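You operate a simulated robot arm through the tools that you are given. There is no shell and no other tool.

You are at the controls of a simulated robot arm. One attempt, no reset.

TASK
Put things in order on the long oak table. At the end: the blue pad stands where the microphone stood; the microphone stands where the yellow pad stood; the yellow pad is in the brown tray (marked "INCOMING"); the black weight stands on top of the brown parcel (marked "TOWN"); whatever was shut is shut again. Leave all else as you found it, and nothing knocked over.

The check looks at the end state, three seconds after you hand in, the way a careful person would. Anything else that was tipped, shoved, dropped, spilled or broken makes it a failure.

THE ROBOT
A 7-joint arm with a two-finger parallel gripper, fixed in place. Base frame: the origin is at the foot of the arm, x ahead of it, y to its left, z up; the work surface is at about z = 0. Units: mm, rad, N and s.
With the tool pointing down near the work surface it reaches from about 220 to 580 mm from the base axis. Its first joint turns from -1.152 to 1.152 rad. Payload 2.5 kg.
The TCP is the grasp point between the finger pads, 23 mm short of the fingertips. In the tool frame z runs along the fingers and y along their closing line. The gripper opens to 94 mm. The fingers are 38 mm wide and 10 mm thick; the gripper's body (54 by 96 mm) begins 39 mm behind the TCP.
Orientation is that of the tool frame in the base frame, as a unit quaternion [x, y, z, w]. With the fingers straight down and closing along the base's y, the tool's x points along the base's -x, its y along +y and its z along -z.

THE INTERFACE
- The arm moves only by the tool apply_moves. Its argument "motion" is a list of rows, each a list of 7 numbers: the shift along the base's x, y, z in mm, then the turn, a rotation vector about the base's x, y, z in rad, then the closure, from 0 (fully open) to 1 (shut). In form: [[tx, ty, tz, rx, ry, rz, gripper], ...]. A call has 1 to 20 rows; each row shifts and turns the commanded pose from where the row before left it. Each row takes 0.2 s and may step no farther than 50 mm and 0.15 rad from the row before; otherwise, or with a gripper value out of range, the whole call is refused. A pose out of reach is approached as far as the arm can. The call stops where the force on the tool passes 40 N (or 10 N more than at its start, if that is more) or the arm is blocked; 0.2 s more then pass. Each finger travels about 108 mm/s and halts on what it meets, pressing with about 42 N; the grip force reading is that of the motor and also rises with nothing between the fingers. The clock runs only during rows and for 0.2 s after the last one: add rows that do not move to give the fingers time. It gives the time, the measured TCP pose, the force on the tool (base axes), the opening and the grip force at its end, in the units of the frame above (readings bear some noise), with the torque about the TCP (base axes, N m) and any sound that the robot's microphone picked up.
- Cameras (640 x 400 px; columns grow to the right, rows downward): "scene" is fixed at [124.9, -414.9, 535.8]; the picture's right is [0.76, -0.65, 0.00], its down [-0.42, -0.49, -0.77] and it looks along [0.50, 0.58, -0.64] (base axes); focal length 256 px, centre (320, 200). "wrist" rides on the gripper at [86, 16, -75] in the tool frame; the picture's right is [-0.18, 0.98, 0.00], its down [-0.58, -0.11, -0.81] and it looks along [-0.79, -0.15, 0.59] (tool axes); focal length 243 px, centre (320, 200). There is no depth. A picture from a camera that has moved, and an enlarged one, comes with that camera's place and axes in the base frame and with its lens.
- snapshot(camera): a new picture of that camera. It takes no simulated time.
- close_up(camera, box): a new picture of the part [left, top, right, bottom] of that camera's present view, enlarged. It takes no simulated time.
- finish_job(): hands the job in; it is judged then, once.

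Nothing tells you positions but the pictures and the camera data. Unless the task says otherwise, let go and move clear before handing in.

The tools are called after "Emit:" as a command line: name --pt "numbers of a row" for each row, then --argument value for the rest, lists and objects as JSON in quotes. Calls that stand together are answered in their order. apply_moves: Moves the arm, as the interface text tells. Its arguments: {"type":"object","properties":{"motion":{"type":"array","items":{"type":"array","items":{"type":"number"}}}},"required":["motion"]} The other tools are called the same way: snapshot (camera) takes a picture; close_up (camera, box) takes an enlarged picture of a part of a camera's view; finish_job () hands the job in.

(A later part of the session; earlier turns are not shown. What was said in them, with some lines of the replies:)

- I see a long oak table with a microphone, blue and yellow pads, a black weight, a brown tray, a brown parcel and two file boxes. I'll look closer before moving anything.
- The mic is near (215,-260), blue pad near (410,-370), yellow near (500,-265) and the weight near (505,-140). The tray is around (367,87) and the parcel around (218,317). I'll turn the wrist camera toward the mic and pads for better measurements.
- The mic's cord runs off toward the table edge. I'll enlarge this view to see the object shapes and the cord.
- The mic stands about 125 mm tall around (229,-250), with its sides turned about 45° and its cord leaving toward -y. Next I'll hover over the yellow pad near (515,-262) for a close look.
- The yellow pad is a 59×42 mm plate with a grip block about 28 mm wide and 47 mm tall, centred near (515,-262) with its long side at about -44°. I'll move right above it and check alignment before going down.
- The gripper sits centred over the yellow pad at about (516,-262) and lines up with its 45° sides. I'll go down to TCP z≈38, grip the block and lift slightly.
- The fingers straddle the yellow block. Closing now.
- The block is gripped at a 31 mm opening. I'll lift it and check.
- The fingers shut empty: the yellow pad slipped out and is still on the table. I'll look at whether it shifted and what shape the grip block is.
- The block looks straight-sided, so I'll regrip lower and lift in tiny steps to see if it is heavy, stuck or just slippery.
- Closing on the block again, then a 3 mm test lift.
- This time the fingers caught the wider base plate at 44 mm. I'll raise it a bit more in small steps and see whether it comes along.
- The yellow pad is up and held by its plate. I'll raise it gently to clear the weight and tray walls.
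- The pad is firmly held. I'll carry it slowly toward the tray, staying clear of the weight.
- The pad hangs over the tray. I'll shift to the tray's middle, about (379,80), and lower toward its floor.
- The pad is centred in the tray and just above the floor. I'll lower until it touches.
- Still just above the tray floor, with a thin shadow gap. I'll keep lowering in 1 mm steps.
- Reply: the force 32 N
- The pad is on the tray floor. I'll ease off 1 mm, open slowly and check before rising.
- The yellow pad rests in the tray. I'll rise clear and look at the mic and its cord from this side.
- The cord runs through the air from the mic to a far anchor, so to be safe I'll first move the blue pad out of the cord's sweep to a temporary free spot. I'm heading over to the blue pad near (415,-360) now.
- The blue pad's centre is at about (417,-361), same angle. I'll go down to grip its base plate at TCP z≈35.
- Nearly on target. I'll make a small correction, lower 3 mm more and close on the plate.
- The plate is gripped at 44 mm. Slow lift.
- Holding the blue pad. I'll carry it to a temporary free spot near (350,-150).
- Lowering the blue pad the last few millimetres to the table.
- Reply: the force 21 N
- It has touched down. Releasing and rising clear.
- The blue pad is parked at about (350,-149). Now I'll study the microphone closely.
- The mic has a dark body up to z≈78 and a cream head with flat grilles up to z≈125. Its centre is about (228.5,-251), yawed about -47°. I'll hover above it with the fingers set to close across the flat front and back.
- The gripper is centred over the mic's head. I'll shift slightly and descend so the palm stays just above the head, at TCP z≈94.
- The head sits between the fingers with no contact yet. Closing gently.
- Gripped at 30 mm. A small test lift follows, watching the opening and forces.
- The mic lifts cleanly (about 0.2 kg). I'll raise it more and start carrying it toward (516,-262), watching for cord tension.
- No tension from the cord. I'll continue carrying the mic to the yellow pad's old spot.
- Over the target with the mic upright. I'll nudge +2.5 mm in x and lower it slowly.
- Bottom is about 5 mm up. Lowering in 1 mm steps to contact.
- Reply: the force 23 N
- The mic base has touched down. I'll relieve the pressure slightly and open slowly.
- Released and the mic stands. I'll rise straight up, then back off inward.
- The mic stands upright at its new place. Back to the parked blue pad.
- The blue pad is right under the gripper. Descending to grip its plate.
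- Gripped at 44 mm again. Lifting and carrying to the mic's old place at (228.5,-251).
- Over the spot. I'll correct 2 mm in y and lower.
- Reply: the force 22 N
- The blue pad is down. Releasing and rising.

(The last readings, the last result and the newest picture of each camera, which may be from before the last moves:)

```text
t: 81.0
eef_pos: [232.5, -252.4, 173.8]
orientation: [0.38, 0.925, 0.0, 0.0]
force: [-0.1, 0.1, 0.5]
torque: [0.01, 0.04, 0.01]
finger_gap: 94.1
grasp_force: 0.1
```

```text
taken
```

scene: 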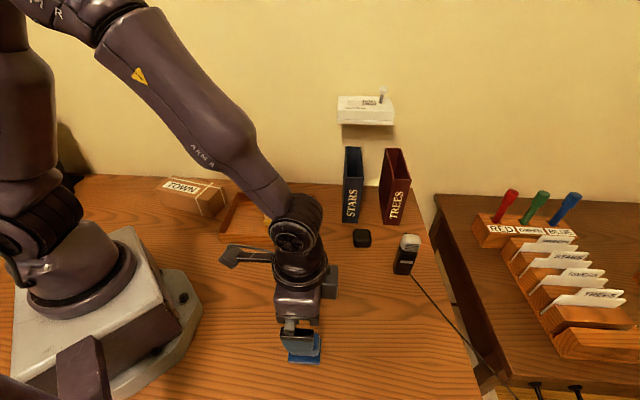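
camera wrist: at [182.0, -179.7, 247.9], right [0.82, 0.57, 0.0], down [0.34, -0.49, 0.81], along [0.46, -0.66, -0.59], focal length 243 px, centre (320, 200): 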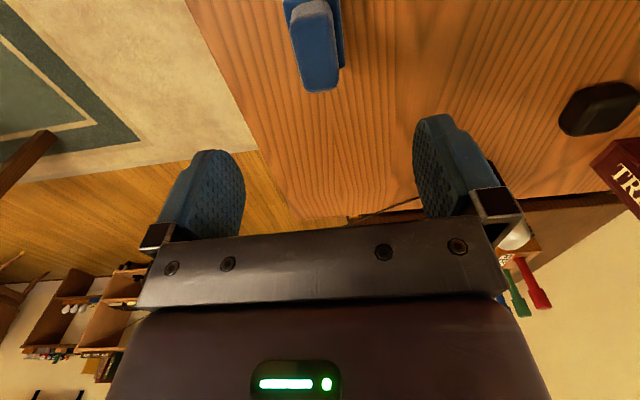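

The blue pad now stands where the mic was. Next is the black weight near (518,-133). I'll turn the gripper about 91° so the fingers close sideways, clear of the STARS and TREES boxes.

Emit:
apply_moves --pt "10 8 5 0 0 0.13 0" --pt "24 14 5 0 0 0.132 0" --pt "24 14 0 0 0 0.132 0" --pt "24 14 0 0 0 0.132 0" --pt "24 12 0 0 0 0.132 0" --pt "24 10 0 0 0 0.132 0" --pt "24 9 0 0 0 0.132 0" --pt "24 8 0 0 0 0.132 0" --pt "24 7 0 0 0 0.132 0" --pt "24 7 0 0 0 0.132 0" --pt "22 7 0 0 0 0.132 0" --pt "20 6 0 0 0 0.132 0" --pt "14 3 0 0 0 0 0" --pt "0 0 0 0 0 0 0"

Emit:
snapshot --camera "wrist"

Emit:
close_up --camera "wrist" --box '[220, 0, 420, 160]'

Emit:
snapshot --camera "scene"

```text
t: 84.0
eef_pos: [511.6, -133.7, 183.3]
orientation: [-0.391, 0.921, 0.001, 0.0]
force: [-0.9, 0.0, 0.2]
torque: [0.0, 0.01, 0.0]
finger_gap: 94.1
grasp_force: 0.0
```

```text
taken
camera wrist: at [440.0, -183.2, 258.6], right [-0.58, 0.82, 0.0], down [0.48, 0.34, 0.81], along [0.66, 0.47, -0.59], focal length 243 px, centre (320, 200)
```

wrist: 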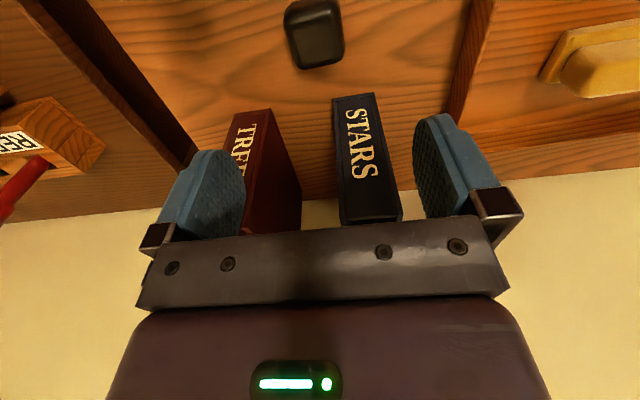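

```text
2.50 times, centred on (320, 80) of wrist
camera zoom: at [440.0, -183.2, 258.6], right [-0.58, 0.82, 0.0], down [0.48, 0.34, 0.81], along [0.66, 0.47, -0.59], focal length 606 px, centre (320, 500)
```

zoom: 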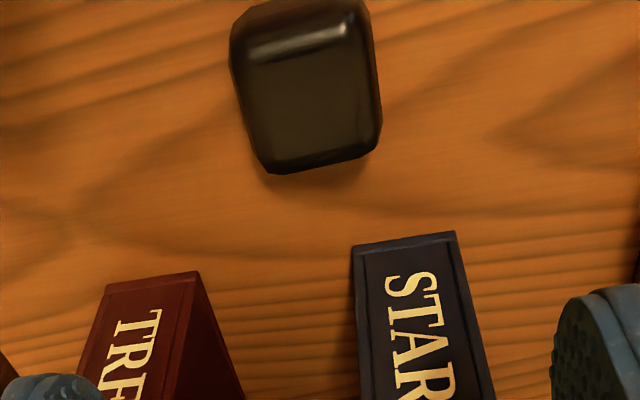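

```text
taken
```

scene: 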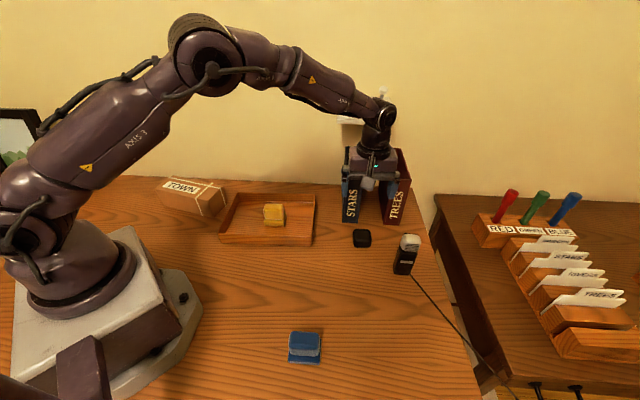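

Blue pad looks good in the scene view. The weight's centre seems near (510,-138), so I'll move above it and lower for a better look.

Emit:
apply_moves --pt "-1 -2 -20 0 0 0 0" --pt "-1 -2 -25 0 0 0 0" --pt "0 0 -25 0 0 0 0" --pt "0 0 0 0 0 0 0"

Emit:
close_up --camera "wrist" --box '[220, 0, 420, 160]'

Emit:
close_up --camera "scene" --box '[320, 150, 440, 270]'

```text
t: 85.0
eef_pos: [507.5, -138.6, 113.1]
orientation: [-0.389, 0.921, 0.0, 0.001]
force: [0.0, 0.1, -0.1]
torque: [0.02, 0.0, 0.01]
finger_gap: 93.9
grasp_force: 0.1
```

```text
2.50 times, centred on (320, 80) of wrist
camera zoom: at [434.4, -189.1, 185.8], right [-0.58, 0.82, 0.0], down [0.48, 0.34, 0.81], along [0.66, 0.47, -0.59], focal length 606 px, centre (320, 500)
```

zoom: 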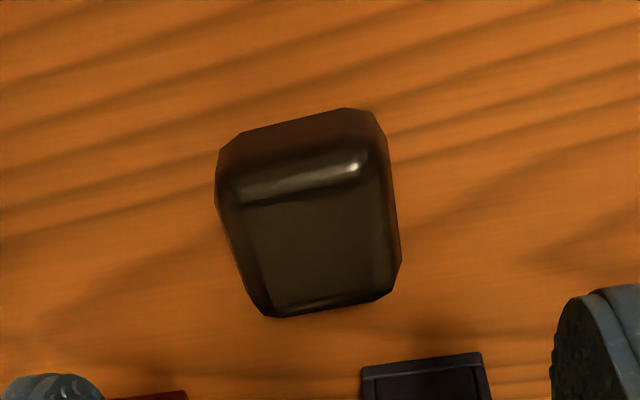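

```text
3.33 times, centred on (380, 210) of scene
camera zoom: at [124.9, -414.9, 535.8], right [0.76, -0.65, 0.0], down [-0.42, -0.49, -0.77], along [0.5, 0.58, -0.64], focal length 855 px, centre (120, 167)
```

zoom: 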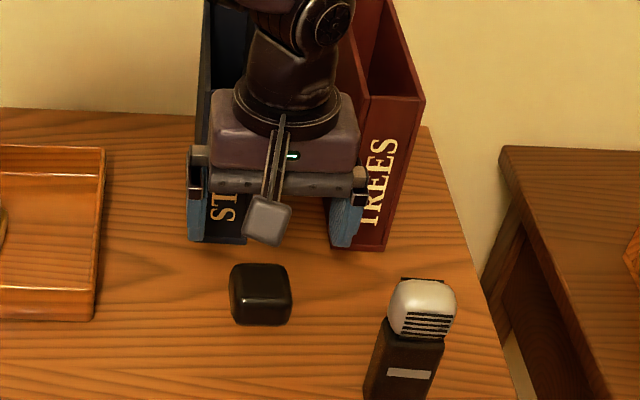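

The weight is about 48×40×34 mm with its centre at (513,-137.5). I'll align and descend to grip it low.

Emit:
apply_moves --pt "4 0.5 -15 0 0 0 0" --pt "2 0.5 -20 0 0 0 0" --pt "0 0 -20 0 0 0 0" --pt "0 0 -15 0 0 0 0" --pt "0 0 -8 0 0 0 0" --pt "0 0 -5 0 0 0 0" --pt "0 0 0 0 0 0 0"

Emit:
snapshot --camera "wrist"

Emit:
close_up --camera "scene" --box '[320, 150, 440, 270]'

```text
t: 86.6
eef_pos: [514.4, -137.2, 28.5]
orientation: [-0.391, 0.921, 0.0, 0.001]
force: [-0.4, 0.1, 0.0]
torque: [-0.01, 0.0, -0.03]
finger_gap: 94.1
grasp_force: 0.0
```

```text
taken
camera wrist: at [441.5, -187.1, 104.0], right [-0.58, 0.82, 0.0], down [0.48, 0.34, 0.81], along [0.66, 0.47, -0.59], focal length 243 px, centre (320, 200)
```

wrist: 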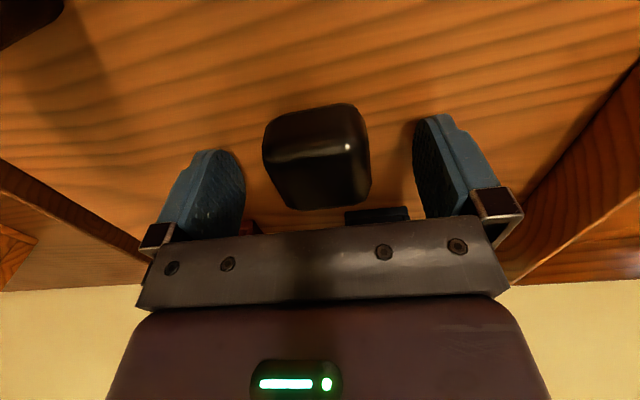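

```text
3.33 times, centred on (380, 210) of scene
camera zoom: at [124.9, -414.9, 535.8], right [0.76, -0.65, 0.0], down [-0.42, -0.49, -0.77], along [0.5, 0.58, -0.64], focal length 855 px, centre (120, 167)
```

zoom: 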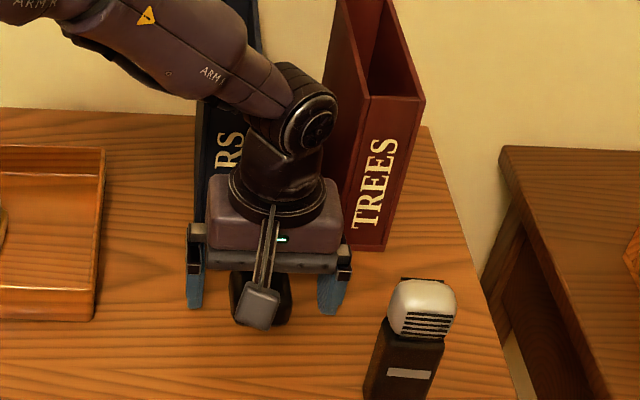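

Well placed. I'll shift 3 mm to centre front-to-back, then close.

Emit:
apply_moves --pt "-2.5 -2 0 0 0 0 0" --pt "0 0 0 0 0 0 0.3" --pt "0 0 0 0 0 0 0.45" --pt "0 0 0 0 0 0 1" --pt "0 0 0 0 0 0 1" --pt "0 0 0 0 0 0 1" --pt "0 0 0 0 0 0 1"

Emit:
apply_moves --pt "0 0 1 0 0 0 1" --pt "0 0 1 0 0 0 1" --pt "0 0 1 0 0 0 1" --pt "0 0 1 0 0 0 1" --pt "0 0 0 0 0 0 1"

Emit:
snapshot --camera "wrist"

```text
t: 88.2
eef_pos: [512.4, -137.0, 29.6]
orientation: [-0.39, 0.921, 0.0, -0.001]
force: [-1.9, -0.1, 2.7]
torque: [0.06, 0.1, -0.04]
finger_gap: 47.7
grasp_force: 41.7
```

```text
t: 89.4
eef_pos: [512.6, -138.4, 35.7]
orientation: [-0.39, 0.921, 0.0, 0.0]
force: [0.0, 0.4, -4.5]
torque: [-0.01, 0.01, -0.04]
finger_gap: 47.8
grasp_force: 42.1
```

```text
taken
camera wrist: at [440.6, -188.2, 108.3], right [-0.58, 0.82, 0.0], down [0.48, 0.34, 0.81], along [0.66, 0.47, -0.59], focal length 243 px, centre (320, 200)
```

wrist: 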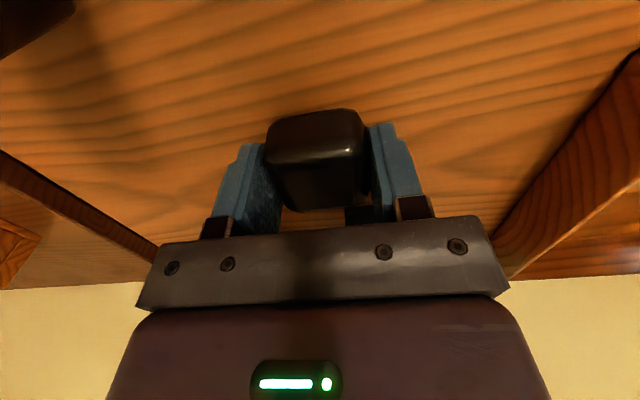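

The weight (about 0.45 kg) is held. Slow lift straight up, clear of the boxes.

Emit:
apply_moves --pt "0 0 2 0 0 0 1" --pt "0 0 4 0 0 0 1" --pt "0 0 6 0 0 0 1" --pt "0 0 8 0 0 0 1" --pt "0 0 10 0 0 0 1" --pt "0 0 10 0 0 0 1" --pt "0 0 10 0 0 0 1" --pt "0 0 10 0 0 0 1" --pt "0 0 10 0 0 0 1" --pt "0 0 10 0 0 0 1" --pt "0 0 10 0 0 0 1" --pt "0 0 8 0 0 0 1" --pt "0 0 5 0 0 0 1" --pt "0 0 2 0 0 0 1" --pt "0 0 0 0 0 0 1"

Emit:
snapshot --camera "wrist"

Emit:
snapshot --camera "scene"

```text
t: 92.6
eef_pos: [511.5, -138.6, 138.4]
orientation: [-0.39, 0.921, 0.0, 0.0]
force: [0.3, 0.5, -4.5]
torque: [0.0, 0.02, -0.01]
finger_gap: 47.8
grasp_force: 42.1
```

```text
taken
camera wrist: at [440.4, -188.3, 213.0], right [-0.58, 0.82, 0.0], down [0.48, 0.34, 0.81], along [0.66, 0.47, -0.59], focal length 243 px, centre (320, 200)
```

wrist: 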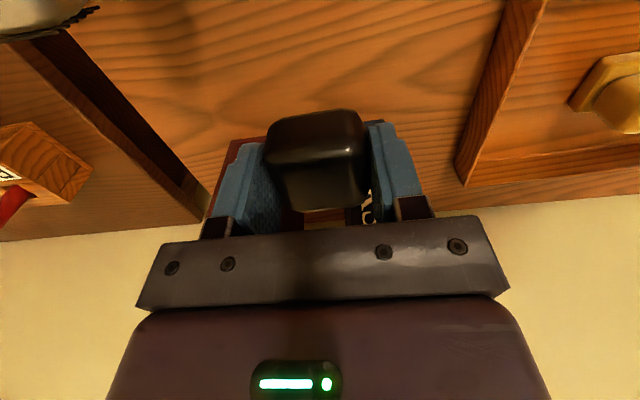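

```text
taken
```

scene: 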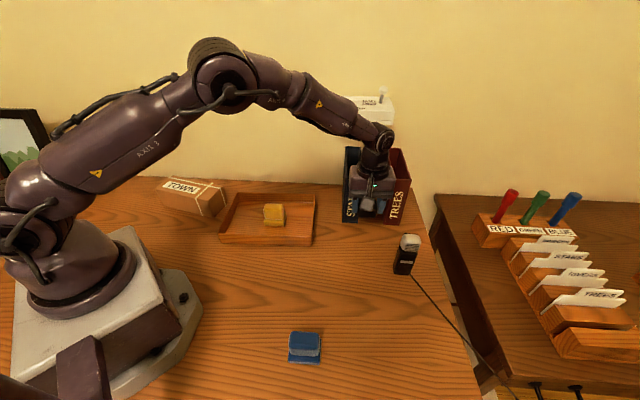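

Steady. I'll carry it away from the boxes first and then around toward the parcel.

Emit:
apply_moves --pt "-5 0 2 0 0 0 1" --pt "-12 0 2 0 0 0 1" --pt "-18 1 2 0 0 0 1" --pt "-20 4 2 0 0 0 1" --pt "-19 9 2 0 0 0 1" --pt "-16 15 2 0 0 0 1" --pt "-12 19 2 0 0 0 1" --pt "-9 21 2 0 0 0 1" --pt "-8 22 2 0 0 0 1" --pt "-8 22 0 0 0 0 1" --pt "-8 22 0 0 0 0 1" --pt "-8 22 0 0 0 0 1" --pt "-8 22 0 0 0 0 1" --pt "-8 22 0 0 0 0 1" --pt "-8 22 0 0 0 0 1" --pt "-8 20 0 0 0 0 1" --pt "-7 17 0 0 0 0 1" --pt "-5 12 0 0 0 0 1" --pt "-2 6 0 0 0 0 1" --pt "0 0 0 0 0 0 1"

Emit:
snapshot --camera "wrist"

Emit:
snapshot --camera "scene"

```text
t: 96.8
eef_pos: [322.4, 139.6, 158.4]
orientation: [-0.39, 0.921, 0.0, 0.001]
force: [-1.5, -0.6, -4.2]
torque: [-0.01, -0.01, 0.0]
finger_gap: 47.8
grasp_force: 42.1
```

```text
taken
camera wrist: at [249.6, 89.3, 232.0], right [-0.58, 0.82, 0.0], down [0.48, 0.34, 0.81], along [0.66, 0.47, -0.59], focal length 243 px, centre (320, 200)
```

wrist: 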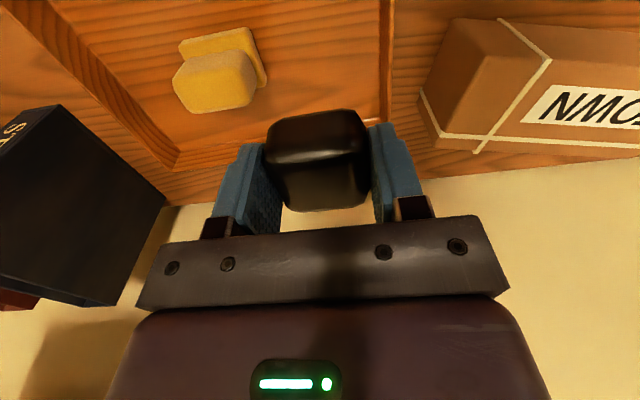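

```text
taken
```

scene: 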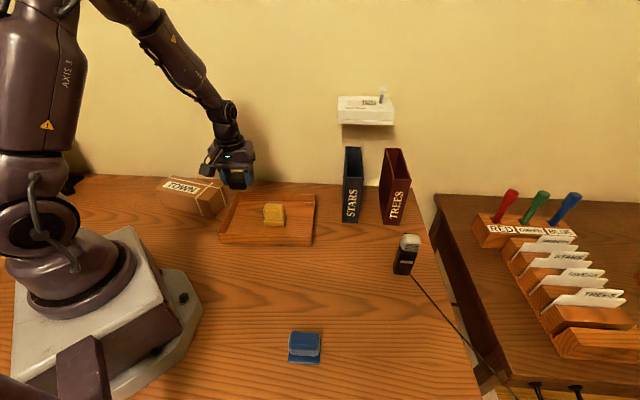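

The parcel's near end is in view. I'll enlarge it to get its corners and height.

Emit:
close_up --camera "wrist" --box '[400, 0, 640, 180]'

Emit:
close_up --camera "scene" --box '[140, 150, 260, 240]'

```text
2.22 times, centred on (520, 90) of wrist
camera zoom: at [249.6, 89.3, 232.0], right [-0.58, 0.82, 0.0], down [0.48, 0.34, 0.81], along [0.66, 0.47, -0.59], focal length 539 px, centre (-124, 444)
```

zoom: 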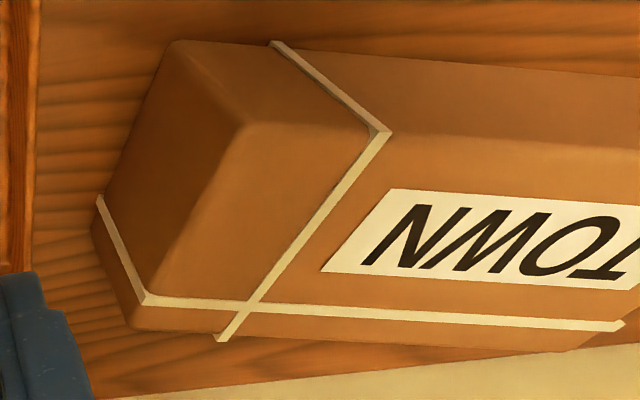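

```text
4.44 times, centred on (200, 195) of scene
camera zoom: at [124.9, -414.9, 535.8], right [0.76, -0.65, 0.0], down [-0.42, -0.49, -0.77], along [0.5, 0.58, -0.64], focal length 1140 px, centre (853, 222)
```

zoom: 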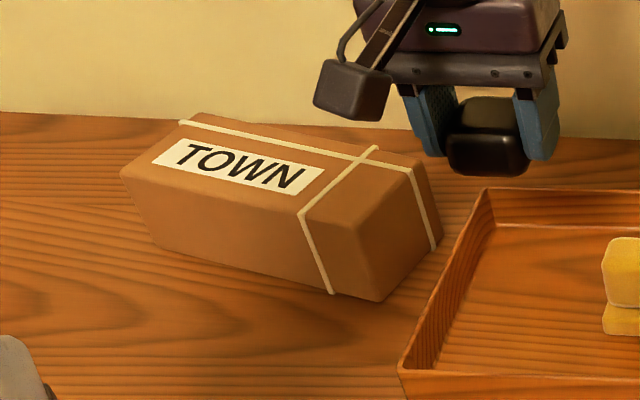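

The parcel is roughly 185×66 mm and about 65 mm tall. Its long side points at about 120° and its top centre is near (224,310). I'll bring the weight over it, turning 16° to line up with the parcel.

Emit:
apply_moves --pt "-3 5 0 0 0 -0.02 1" --pt "-6 11 0 0 0 -0.03 1" --pt "-10 17 0 0 0 -0.03 1" --pt "-12 20 0 0 0 -0.03 1" --pt "-12 20 0 0 0 -0.03 1" --pt "-12 20 0 0 0 -0.03 1" --pt "-12 20 0 0 0 -0.03 1" --pt "-11 20 0 0 0 -0.03 1" --pt "-10 18 0 0 0 -0.03 1" --pt "-6 12 0 0 0 -0.017 1" --pt "-4 7 0 0 0 0 1" --pt "0 0 0 0 0 0 1"

Emit:
snapshot --camera "wrist"

Emit:
close_up --camera "wrist" --box '[180, 0, 480, 230]'

Emit:
close_up --camera "scene" --box '[130, 110, 260, 230]'

```text
t: 99.4
eef_pos: [226.3, 309.7, 156.9]
orientation: [-0.258, 0.966, 0.0, 0.0]
force: [-0.2, -0.4, -3.6]
torque: [0.01, -0.02, 0.04]
finger_gap: 47.7
grasp_force: 41.9
```

```text
taken
camera wrist: at [142.8, 281.9, 231.7], right [-0.33, 0.94, 0.0], down [0.56, 0.2, 0.81], along [0.76, 0.27, -0.59], focal length 243 px, centre (320, 200)
```

wrist: 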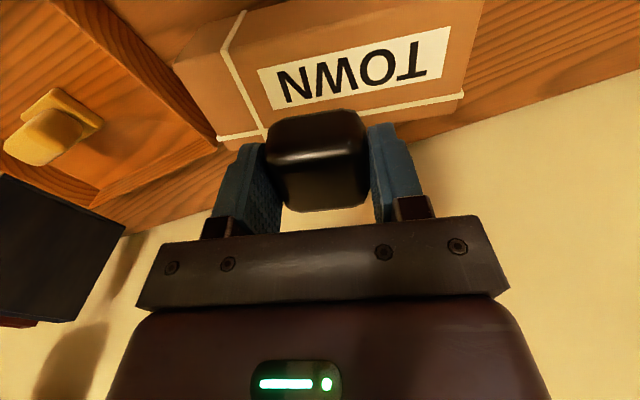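

```text
1.74 times, centred on (330, 115) of wrist
camera zoom: at [142.8, 281.9, 231.7], right [-0.33, 0.94, 0.0], down [0.56, 0.2, 0.81], along [0.76, 0.27, -0.59], focal length 422 px, centre (303, 348)
```

zoom: 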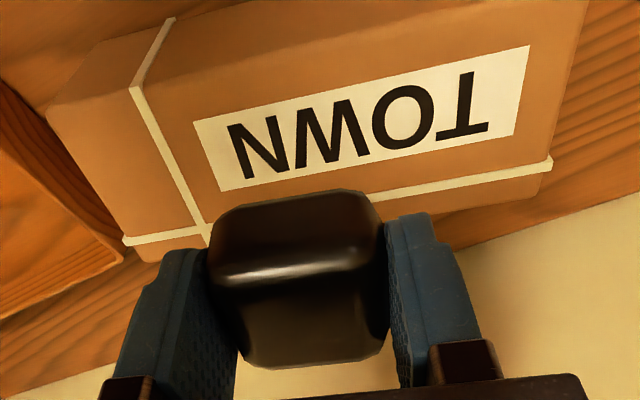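

```text
3.33 times, centred on (195, 170) of scene
camera zoom: at [124.9, -414.9, 535.8], right [0.76, -0.65, 0.0], down [-0.42, -0.49, -0.77], along [0.5, 0.58, -0.64], focal length 855 px, centre (737, 300)
```

zoom: 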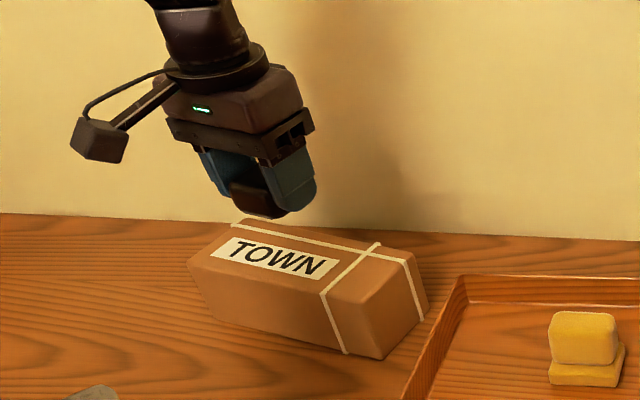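

The weight hangs over the label area. I'll zoom in on the parcel's top edges to judge where it will land.

Emit:
close_up --camera "wrist" --box '[160, 0, 500, 150]'

Emit:
close_up --camera "scene" --box '[150, 165, 240, 225]'

```text
1.88 times, centred on (330, 75) of wrist
camera zoom: at [142.8, 281.9, 231.7], right [-0.33, 0.94, 0.0], down [0.56, 0.2, 0.81], along [0.76, 0.27, -0.59], focal length 457 px, centre (301, 435)
```

zoom: 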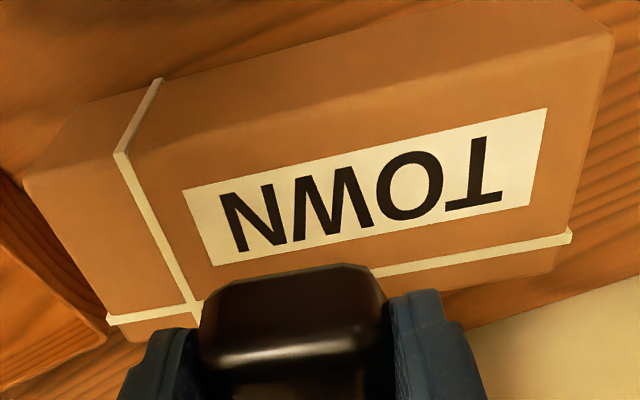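

```text
6.67 times, centred on (195, 195) of scene
camera zoom: at [124.9, -414.9, 535.8], right [0.76, -0.65, 0.0], down [-0.42, -0.49, -0.77], along [0.5, 0.58, -0.64], focal length 1710 px, centre (1153, 233)
```

zoom: 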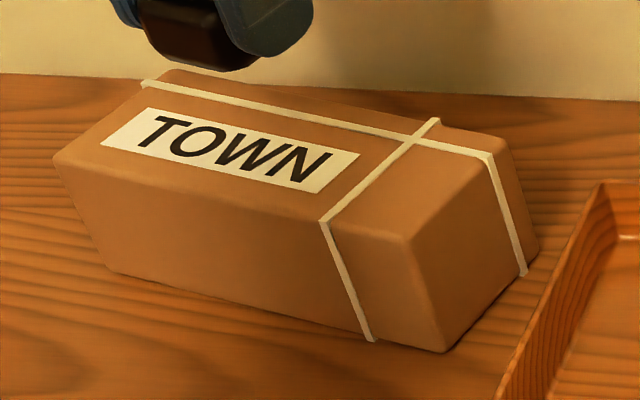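

The landing spot is clear: about 31 mm in from the parcel's front edge, between the strings. I'll nudge 2–3 mm toward the centre and lower to just above the top.

Emit:
apply_moves --pt "0.7 2.5 -4 0 0 0 1" --pt "0 0 -8 0 0 0 1" --pt "0 0 -10 0 0 0 1" --pt "0 0 -10 0 0 0 1" --pt "0 0 -9 0 0 0 1" --pt "0 0 -7 0 0 0 1" --pt "0 0 -4 0 0 0 1" --pt "0 0 -2 0 0 0 1" --pt "0 0 0 0 0 0 1"

Emit:
snapshot --camera "wrist"

Emit:
close_up --camera "scene" --box '[150, 145, 240, 225]'

```text
t: 101.4
eef_pos: [228.0, 312.0, 103.2]
orientation: [-0.259, 0.966, 0.0, 0.0]
force: [0.0, 0.3, -4.2]
torque: [0.03, 0.02, 0.02]
finger_gap: 47.9
grasp_force: 41.8
```

```text
taken
camera wrist: at [142.7, 283.6, 177.3], right [-0.33, 0.94, 0.0], down [0.56, 0.2, 0.81], along [0.76, 0.27, -0.59], focal length 243 px, centre (320, 200)
```

wrist: 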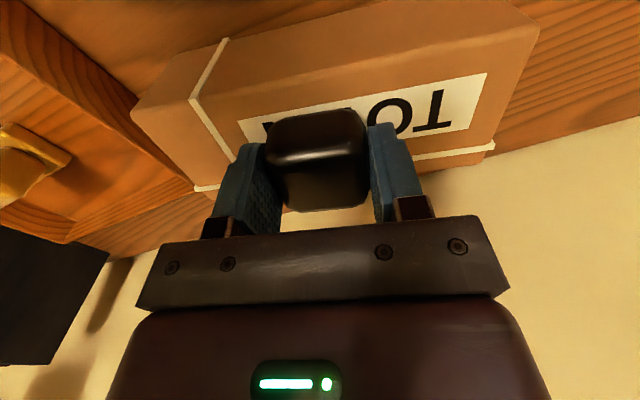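

```text
5.00 times, centred on (195, 185) of scene
camera zoom: at [124.9, -414.9, 535.8], right [0.76, -0.65, 0.0], down [-0.42, -0.49, -0.77], along [0.5, 0.58, -0.64], focal length 1283 px, centre (945, 275)
```

zoom: 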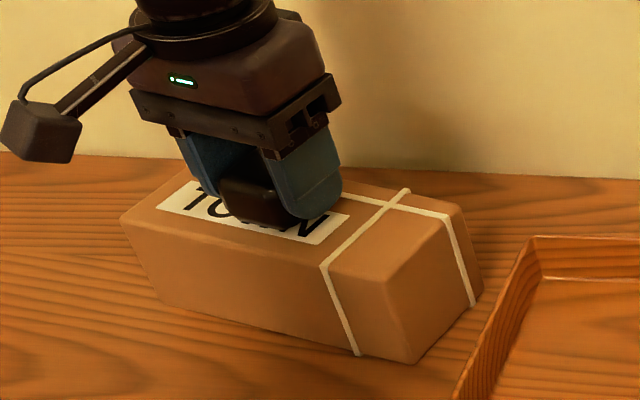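

Lined up with the parcel top and still a few millimetres above it. Lowering gently to contact.

Emit:
apply_moves --pt "0 0 -1.5 0 0 0 1" --pt "0 0 -1.5 0 0 0 1" --pt "0 0 -1 0 0 0 1" --pt "0 0 0 0 0 0 1"

Emit:
apply_moves --pt "0 0 -1 0 0 0 1" --pt "0 0 -1 0 0 0 1" --pt "0 0 0 0 0 0 1"

```text
t: 102.4
eef_pos: [227.3, 312.5, 99.8]
orientation: [-0.259, 0.966, 0.001, 0.001]
force: [-2.2, -5.5, 27.7]
torque: [-0.15, -0.01, -0.02]
finger_gap: 48.2
grasp_force: 42.4
```

```text
t: 103.2
eef_pos: [225.7, 313.2, 96.9]
orientation: [-0.26, 0.966, 0.0, 0.0]
force: [-4.8, -4.2, 27.7]
torque: [-0.06, -0.04, -0.05]
finger_gap: 47.6
grasp_force: 42.3
```

The weight is resting on the parcel. I'll ease off and open slowly.

Emit:
apply_moves --pt "0 0 0.6 0 0 0 1" --pt "0 0 0 0 0 0 1"

Emit:
snapshot --camera "wrist"

Emit:
close_up --camera "scene" --box '[150, 145, 240, 225]'

```text
t: 103.8
eef_pos: [227.1, 312.6, 97.6]
orientation: [-0.26, 0.966, 0.002, 0.001]
force: [-1.2, 5.5, 9.0]
torque: [0.2, -0.08, 0.06]
finger_gap: 47.8
grasp_force: 41.9
```

```text
taken
camera wrist: at [143.1, 283.9, 171.6], right [-0.33, 0.94, 0.0], down [0.56, 0.2, 0.81], along [0.76, 0.27, -0.59], focal length 243 px, centre (320, 200)
```

wrist: 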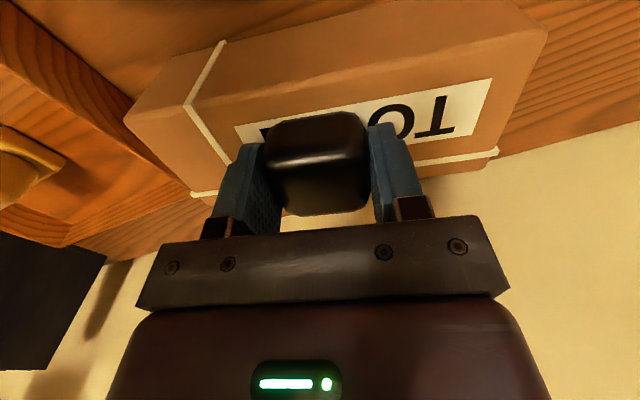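

```text
5.00 times, centred on (195, 185) of scene
camera zoom: at [124.9, -415.0, 535.8], right [0.76, -0.65, 0.0], down [-0.42, -0.49, -0.77], along [0.5, 0.58, -0.64], focal length 1283 px, centre (945, 275)
```

zoom: 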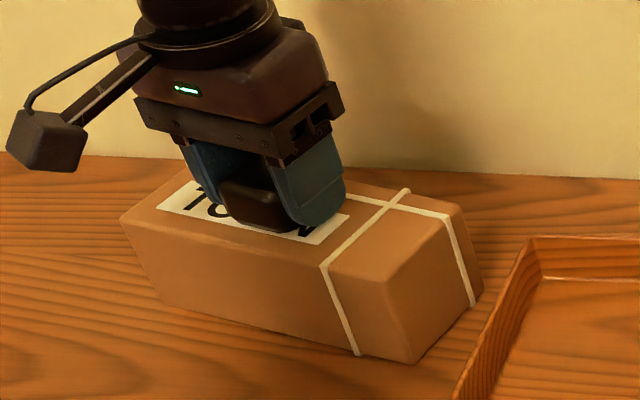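

Emit:
apply_moves --pt "0 0 0 0 0 0 0.45" --pt "0 0 0 0 0 0 0.35" --pt "0 0 0 0 0 0 0.15" --pt "0 0 0 0 0 0 0" --pt "0 0 0 0 0 0 0"

Emit:
snapshot --camera "wrist"

Emit:
close_up --camera "scene" --box '[150, 145, 240, 225]'

```text
t: 105.0
eef_pos: [227.1, 311.9, 97.3]
orientation: [-0.259, 0.966, 0.0, 0.001]
force: [0.5, 0.0, -0.3]
torque: [0.03, -0.02, 0.02]
finger_gap: 94.0
grasp_force: 0.0
```

```text
taken
camera wrist: at [143.2, 283.7, 172.0], right [-0.33, 0.94, 0.0], down [0.56, 0.2, 0.81], along [0.76, 0.27, -0.59], focal length 243 px, centre (320, 200)
```

wrist: 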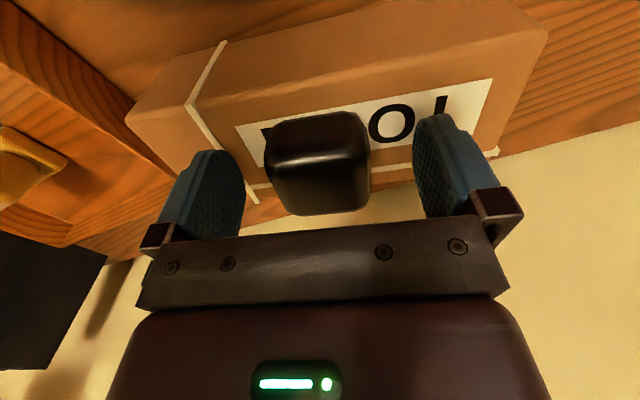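

```text
5.00 times, centred on (195, 185) of scene
camera zoom: at [124.9, -414.9, 535.8], right [0.76, -0.65, 0.0], down [-0.42, -0.49, -0.77], along [0.5, 0.58, -0.64], focal length 1283 px, centre (945, 275)
```

zoom: 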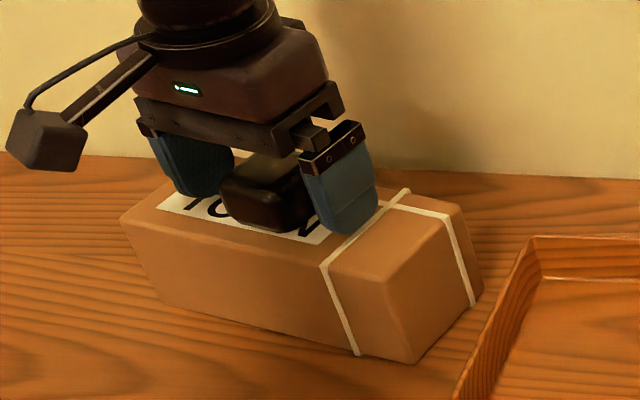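

The weight stands on the parcel and the fingers are free. Rising straight up and moving clear.

Emit:
apply_moves --pt "0 0 5 0 0 0 0" --pt "0 0 12 0 0 0 0" --pt "0 0 20 0 0 0 0" --pt "0 0 30 0 0 0 0" --pt "0 0 35 0 0 0 0" --pt "0 0 40 0 0 0 0" --pt "10 -15 20 0 0 0 0" --pt "15 -30 15 0 0 0 0" --pt "15 -40 10 0 0 0 0" --pt "10 -40 0 0 0 0 0" --pt "10 -40 0 0 0 0 0" --pt "5 -30 0 0 0 0 0" --pt "0 0 0 0 0 0 0"

Emit:
snapshot --camera "scene"

Emit:
snapshot --camera "wrist"

Emit:
close_up --camera "scene" --box '[140, 145, 330, 265]'

Emit:
close_up --camera "scene" --box '[270, 210, 470, 390]'

```text
t: 107.8
eef_pos: [293.6, 117.7, 285.9]
orientation: [-0.259, 0.966, 0.0, -0.001]
force: [0.0, -0.1, -0.2]
torque: [0.01, 0.03, 0.01]
finger_gap: 94.1
grasp_force: 0.1
```

```text
taken
```

scene: 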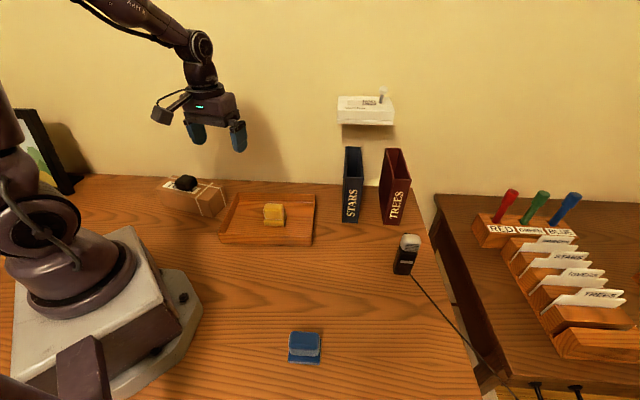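

```text
taken
camera wrist: at [209.5, 87.8, 359.8], right [-0.33, 0.94, 0.0], down [0.56, 0.2, 0.81], along [0.76, 0.27, -0.59], focal length 243 px, centre (320, 200)
```

wrist: 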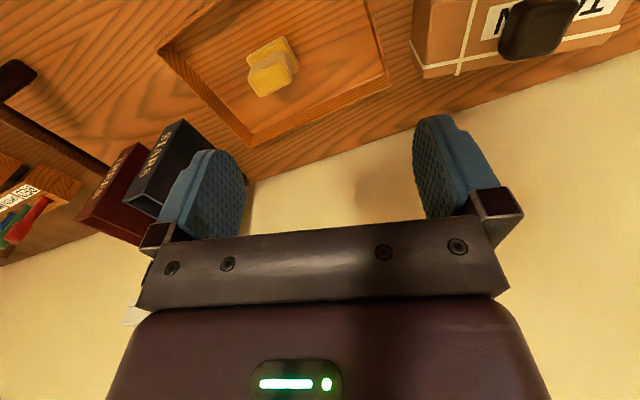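

```text
3.33 times, centred on (235, 205) of scene
camera zoom: at [124.9, -414.9, 535.8], right [0.76, -0.65, 0.0], down [-0.42, -0.49, -0.77], along [0.5, 0.58, -0.64], focal length 855 px, centre (603, 183)
```

zoom: 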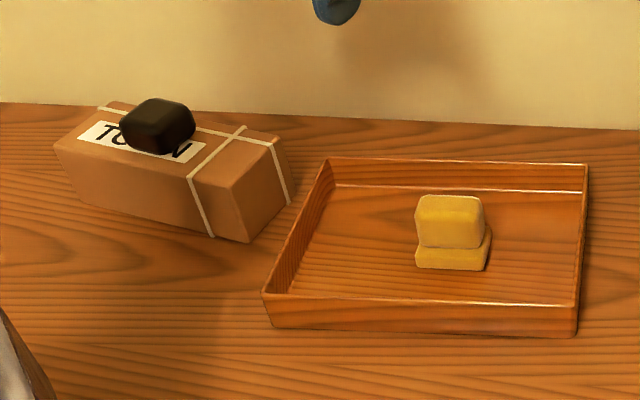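

```text
2.22 times, centred on (370, 300) of scene
camera zoom: at [124.9, -414.9, 535.8], right [0.76, -0.65, 0.0], down [-0.42, -0.49, -0.77], along [0.5, 0.58, -0.64], focal length 570 px, centre (209, -22)
```

zoom: 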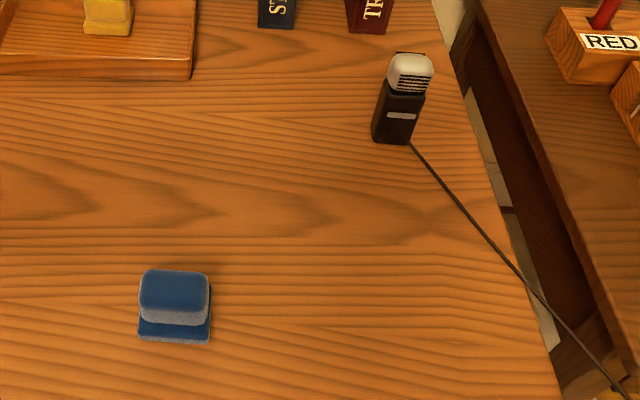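

Everything stands as intended so far. Before handing in, I want to see the tray's "INCOMING" marking and check that no other tray is out of sight.

Emit:
close_up --camera "wrist" --box '[140, 0, 400, 150]'

Emit:
close_up --camera "scene" --box '[210, 185, 330, 255]'

Emit:
apply_moves --pt "-5 -10 0 0 0 0.14 0" --pt "-5 -10 0 0 0 0.14 0" --pt "-5 -10 0 0 0 0.14 0" --pt "-5 -10 0 0 0 0.14 0" --pt "-5 -10 0 0 0 0.14 0" --pt "-5 -10 0 0 0 0.14 0" --pt "0 0 0 0 0 0.14 0" --pt "0 0 0 0 0 0.14 0" --pt "0 0 0 0 0 0 0"

Emit:
snapshot --camera "wrist"

```text
2.46 times, centred on (270, 75) of wrist
camera zoom: at [209.5, 87.8, 359.8], right [-0.33, 0.94, 0.0], down [0.56, 0.2, 0.81], along [0.76, 0.27, -0.59], focal length 597 px, centre (443, 508)
```

zoom: 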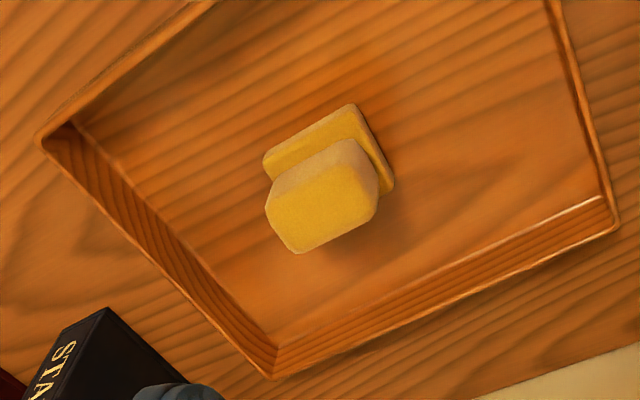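

```text
5.33 times, centred on (270, 220) of scene
camera zoom: at [124.9, -414.9, 535.8], right [0.76, -0.65, 0.0], down [-0.42, -0.49, -0.77], along [0.5, 0.58, -0.64], focal length 1368 px, centre (587, 93)
```

zoom: 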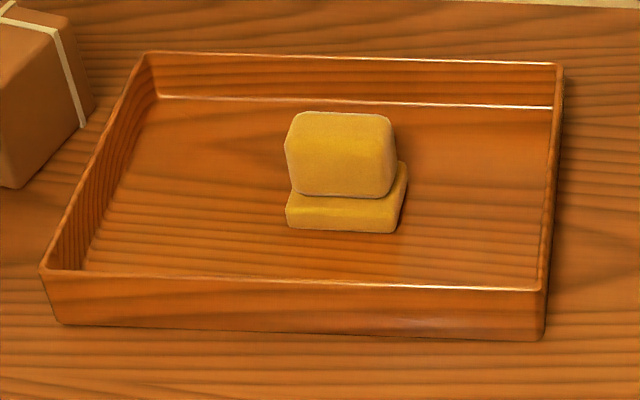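

```text
t: 109.8
eef_pos: [261.2, 56.3, 284.7]
orientation: [0.733, -0.68, 0.001, 0.001]
force: [0.1, -0.8, -0.6]
torque: [0.0, -0.01, -0.01]
finger_gap: 94.1
grasp_force: 0.1
```

```text
taken
camera wrist: at [251.1, -29.9, 359.7], right [-0.99, 0.11, 0.0], down [0.06, 0.59, 0.81], along [0.09, 0.8, -0.59], focal length 243 px, centre (320, 200)
```

wrist: 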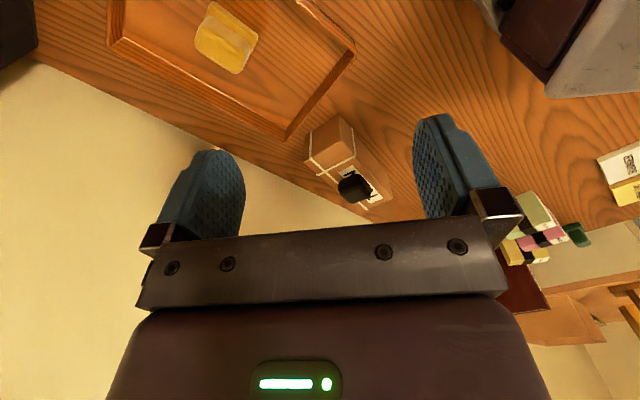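

There are more things further left on the long table. I'll zoom in there.

Emit:
close_up --camera "wrist" --box '[480, 100, 640, 330]'

Emit:
close_up --camera "wrist" --box '[280, 60, 480, 240]'

```text
1.74 times, centred on (560, 215) of wrist
camera zoom: at [251.1, -29.9, 359.7], right [-0.99, 0.11, 0.0], down [0.06, 0.59, 0.81], along [0.09, 0.8, -0.59], focal length 422 px, centre (-97, 174)
```

zoom: 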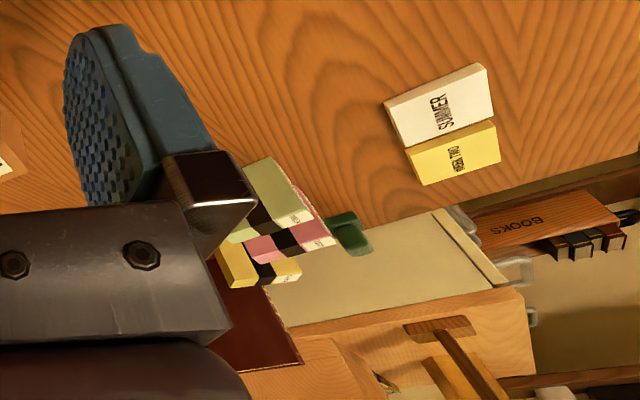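

```text
2.22 times, centred on (380, 150) of wrist
camera zoom: at [251.1, -29.9, 359.7], right [-0.99, 0.11, 0.0], down [0.06, 0.59, 0.81], along [0.09, 0.8, -0.59], focal length 539 px, centre (187, 311)
```

zoom: 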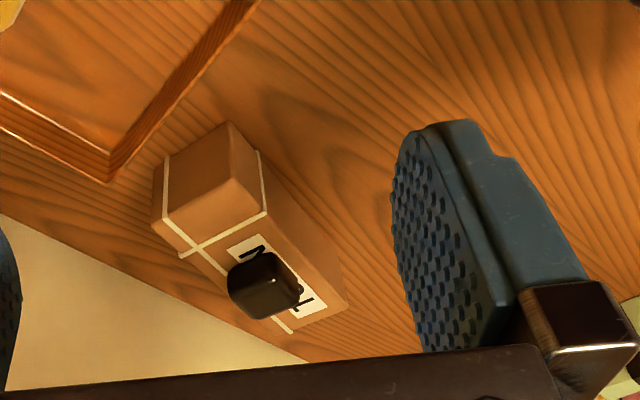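

Turning further to survey the left end of the table for any other tray.

Emit:
apply_moves --pt "-5 20 0 0 0 0.1 0" --pt "-10 20 0 0 0 0.1 0" --pt "-12 20 0 0 0 0.1 0" --pt "-14 20 0 0 0 0.1 0" --pt "-14 20 0 0 0 0.1 0" --pt "-14 20 0 0 0 0.1 0" --pt "-14 18 0 0 0 0.1 0" --pt "-8 8 0 0 0 0.1 0" --pt "0 0 0 0 0 0 0"

Emit:
snapshot --camera "wrist"

Emit:
snapshot --camera "scene"

```text
t: 111.8
eef_pos: [172.8, 202.0, 285.6]
orientation: [0.94, -0.34, 0.0, -0.001]
force: [1.2, -0.3, 0.2]
torque: [-0.03, 0.0, 0.03]
finger_gap: 93.8
grasp_force: 0.1
```

```text
taken
camera wrist: at [226.8, 135.4, 360.2], right [-0.77, -0.64, 0.0], down [-0.38, 0.46, 0.81], along [-0.51, 0.62, -0.59], focal length 243 px, centre (320, 200)
```

wrist: 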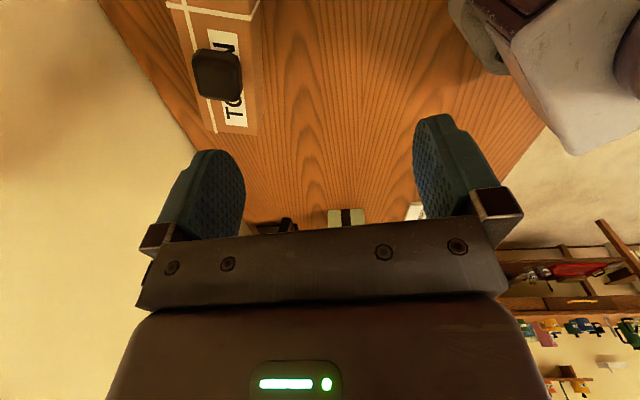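

```text
taken
```

scene: 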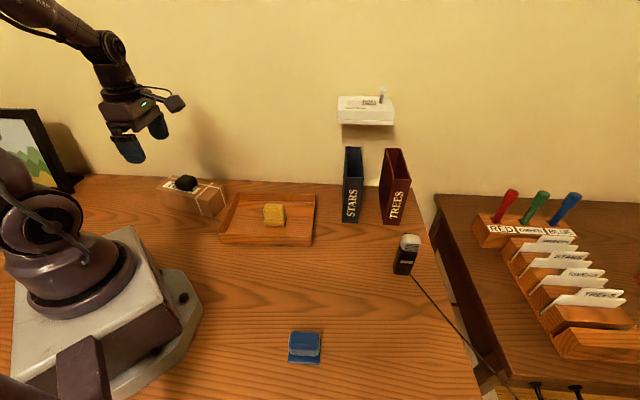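

The left end shows only books, so the brown tray I used is the only one. I couldn't find its "INCOMING" mark in any view. I'll take one last close look at everything before handing in.

Emit:
close_up --camera "scene" --box '[330, 80, 470, 290]'

Emit:
close_up --camera "scene" --box '[140, 150, 340, 380]'

```text
1.90 times, centred on (400, 185) of scene
camera zoom: at [124.9, -414.9, 535.8], right [0.76, -0.65, 0.0], down [-0.42, -0.49, -0.77], along [0.5, 0.58, -0.64], focal length 489 px, centre (168, 229)
```

zoom: 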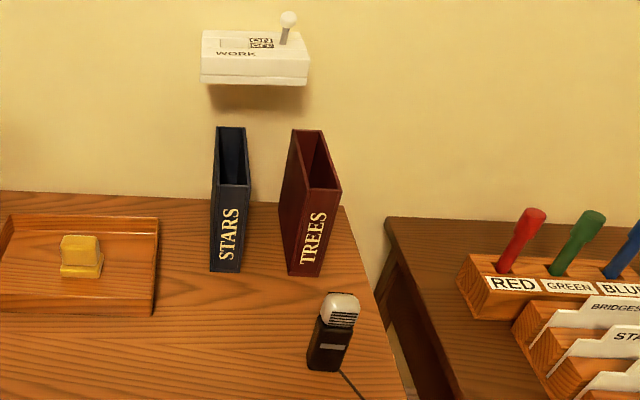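

```text
1.74 times, centred on (240, 265) of scene
camera zoom: at [124.9, -414.9, 535.8], right [0.76, -0.65, 0.0], down [-0.42, -0.49, -0.77], along [0.5, 0.58, -0.64], focal length 446 px, centre (459, 87)
```

zoom: 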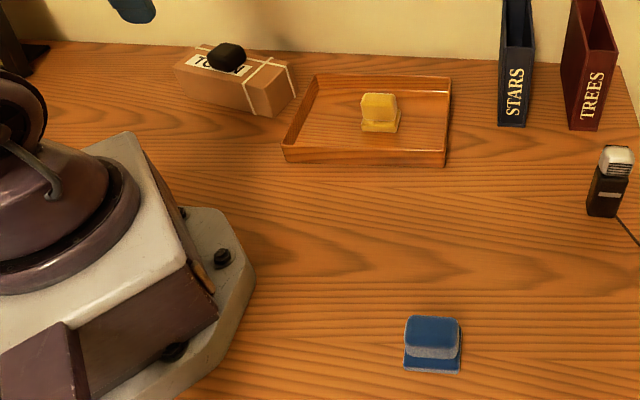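

All four items are in place and upright: blue pad at the mic's old spot, mic at the yellow pad's old spot, yellow pad in the tray, weight on the TOWN parcel. Nothing else has moved, nothing was opened, and the arm is clear, so I'm handing in.

Emit:
finish_job

```text
The job is handed in.
```

I've handed the job in. In the last pictures before hand-in, every item was upright and where you asked:

| Item | Now | How close |
|---|---|---|
| Blue pad | Where the microphone stood | Within about 3 mm |
| Microphone | Where the yellow pad stood | Within about 4 mm |
| Yellow pad | In the brown tray, near the middle | – |
| Black weight | On top of the TOWN parcel, between its strings | – |

- **Tray marking:** I never saw the word "INCOMING" in any view. It is the only tray I could find on the table, so I used it.
- **First grip slipped:** My first grip on the yellow pad's block slipped off, and the pad stayed standing on the table. I then gripped both pads by their base plates.
- **Blue pad parked briefly:** I set it to one side while moving the microphone, so the cord would not sweep into it.
- **Microphone cord:** It now hangs over the right edge of the table. It did not pull on anything during the move.
- **Shut things:** I opened nothing, so nothing needed shutting. The STARS and TREES boxes, the wall switch and the side table look unchanged.
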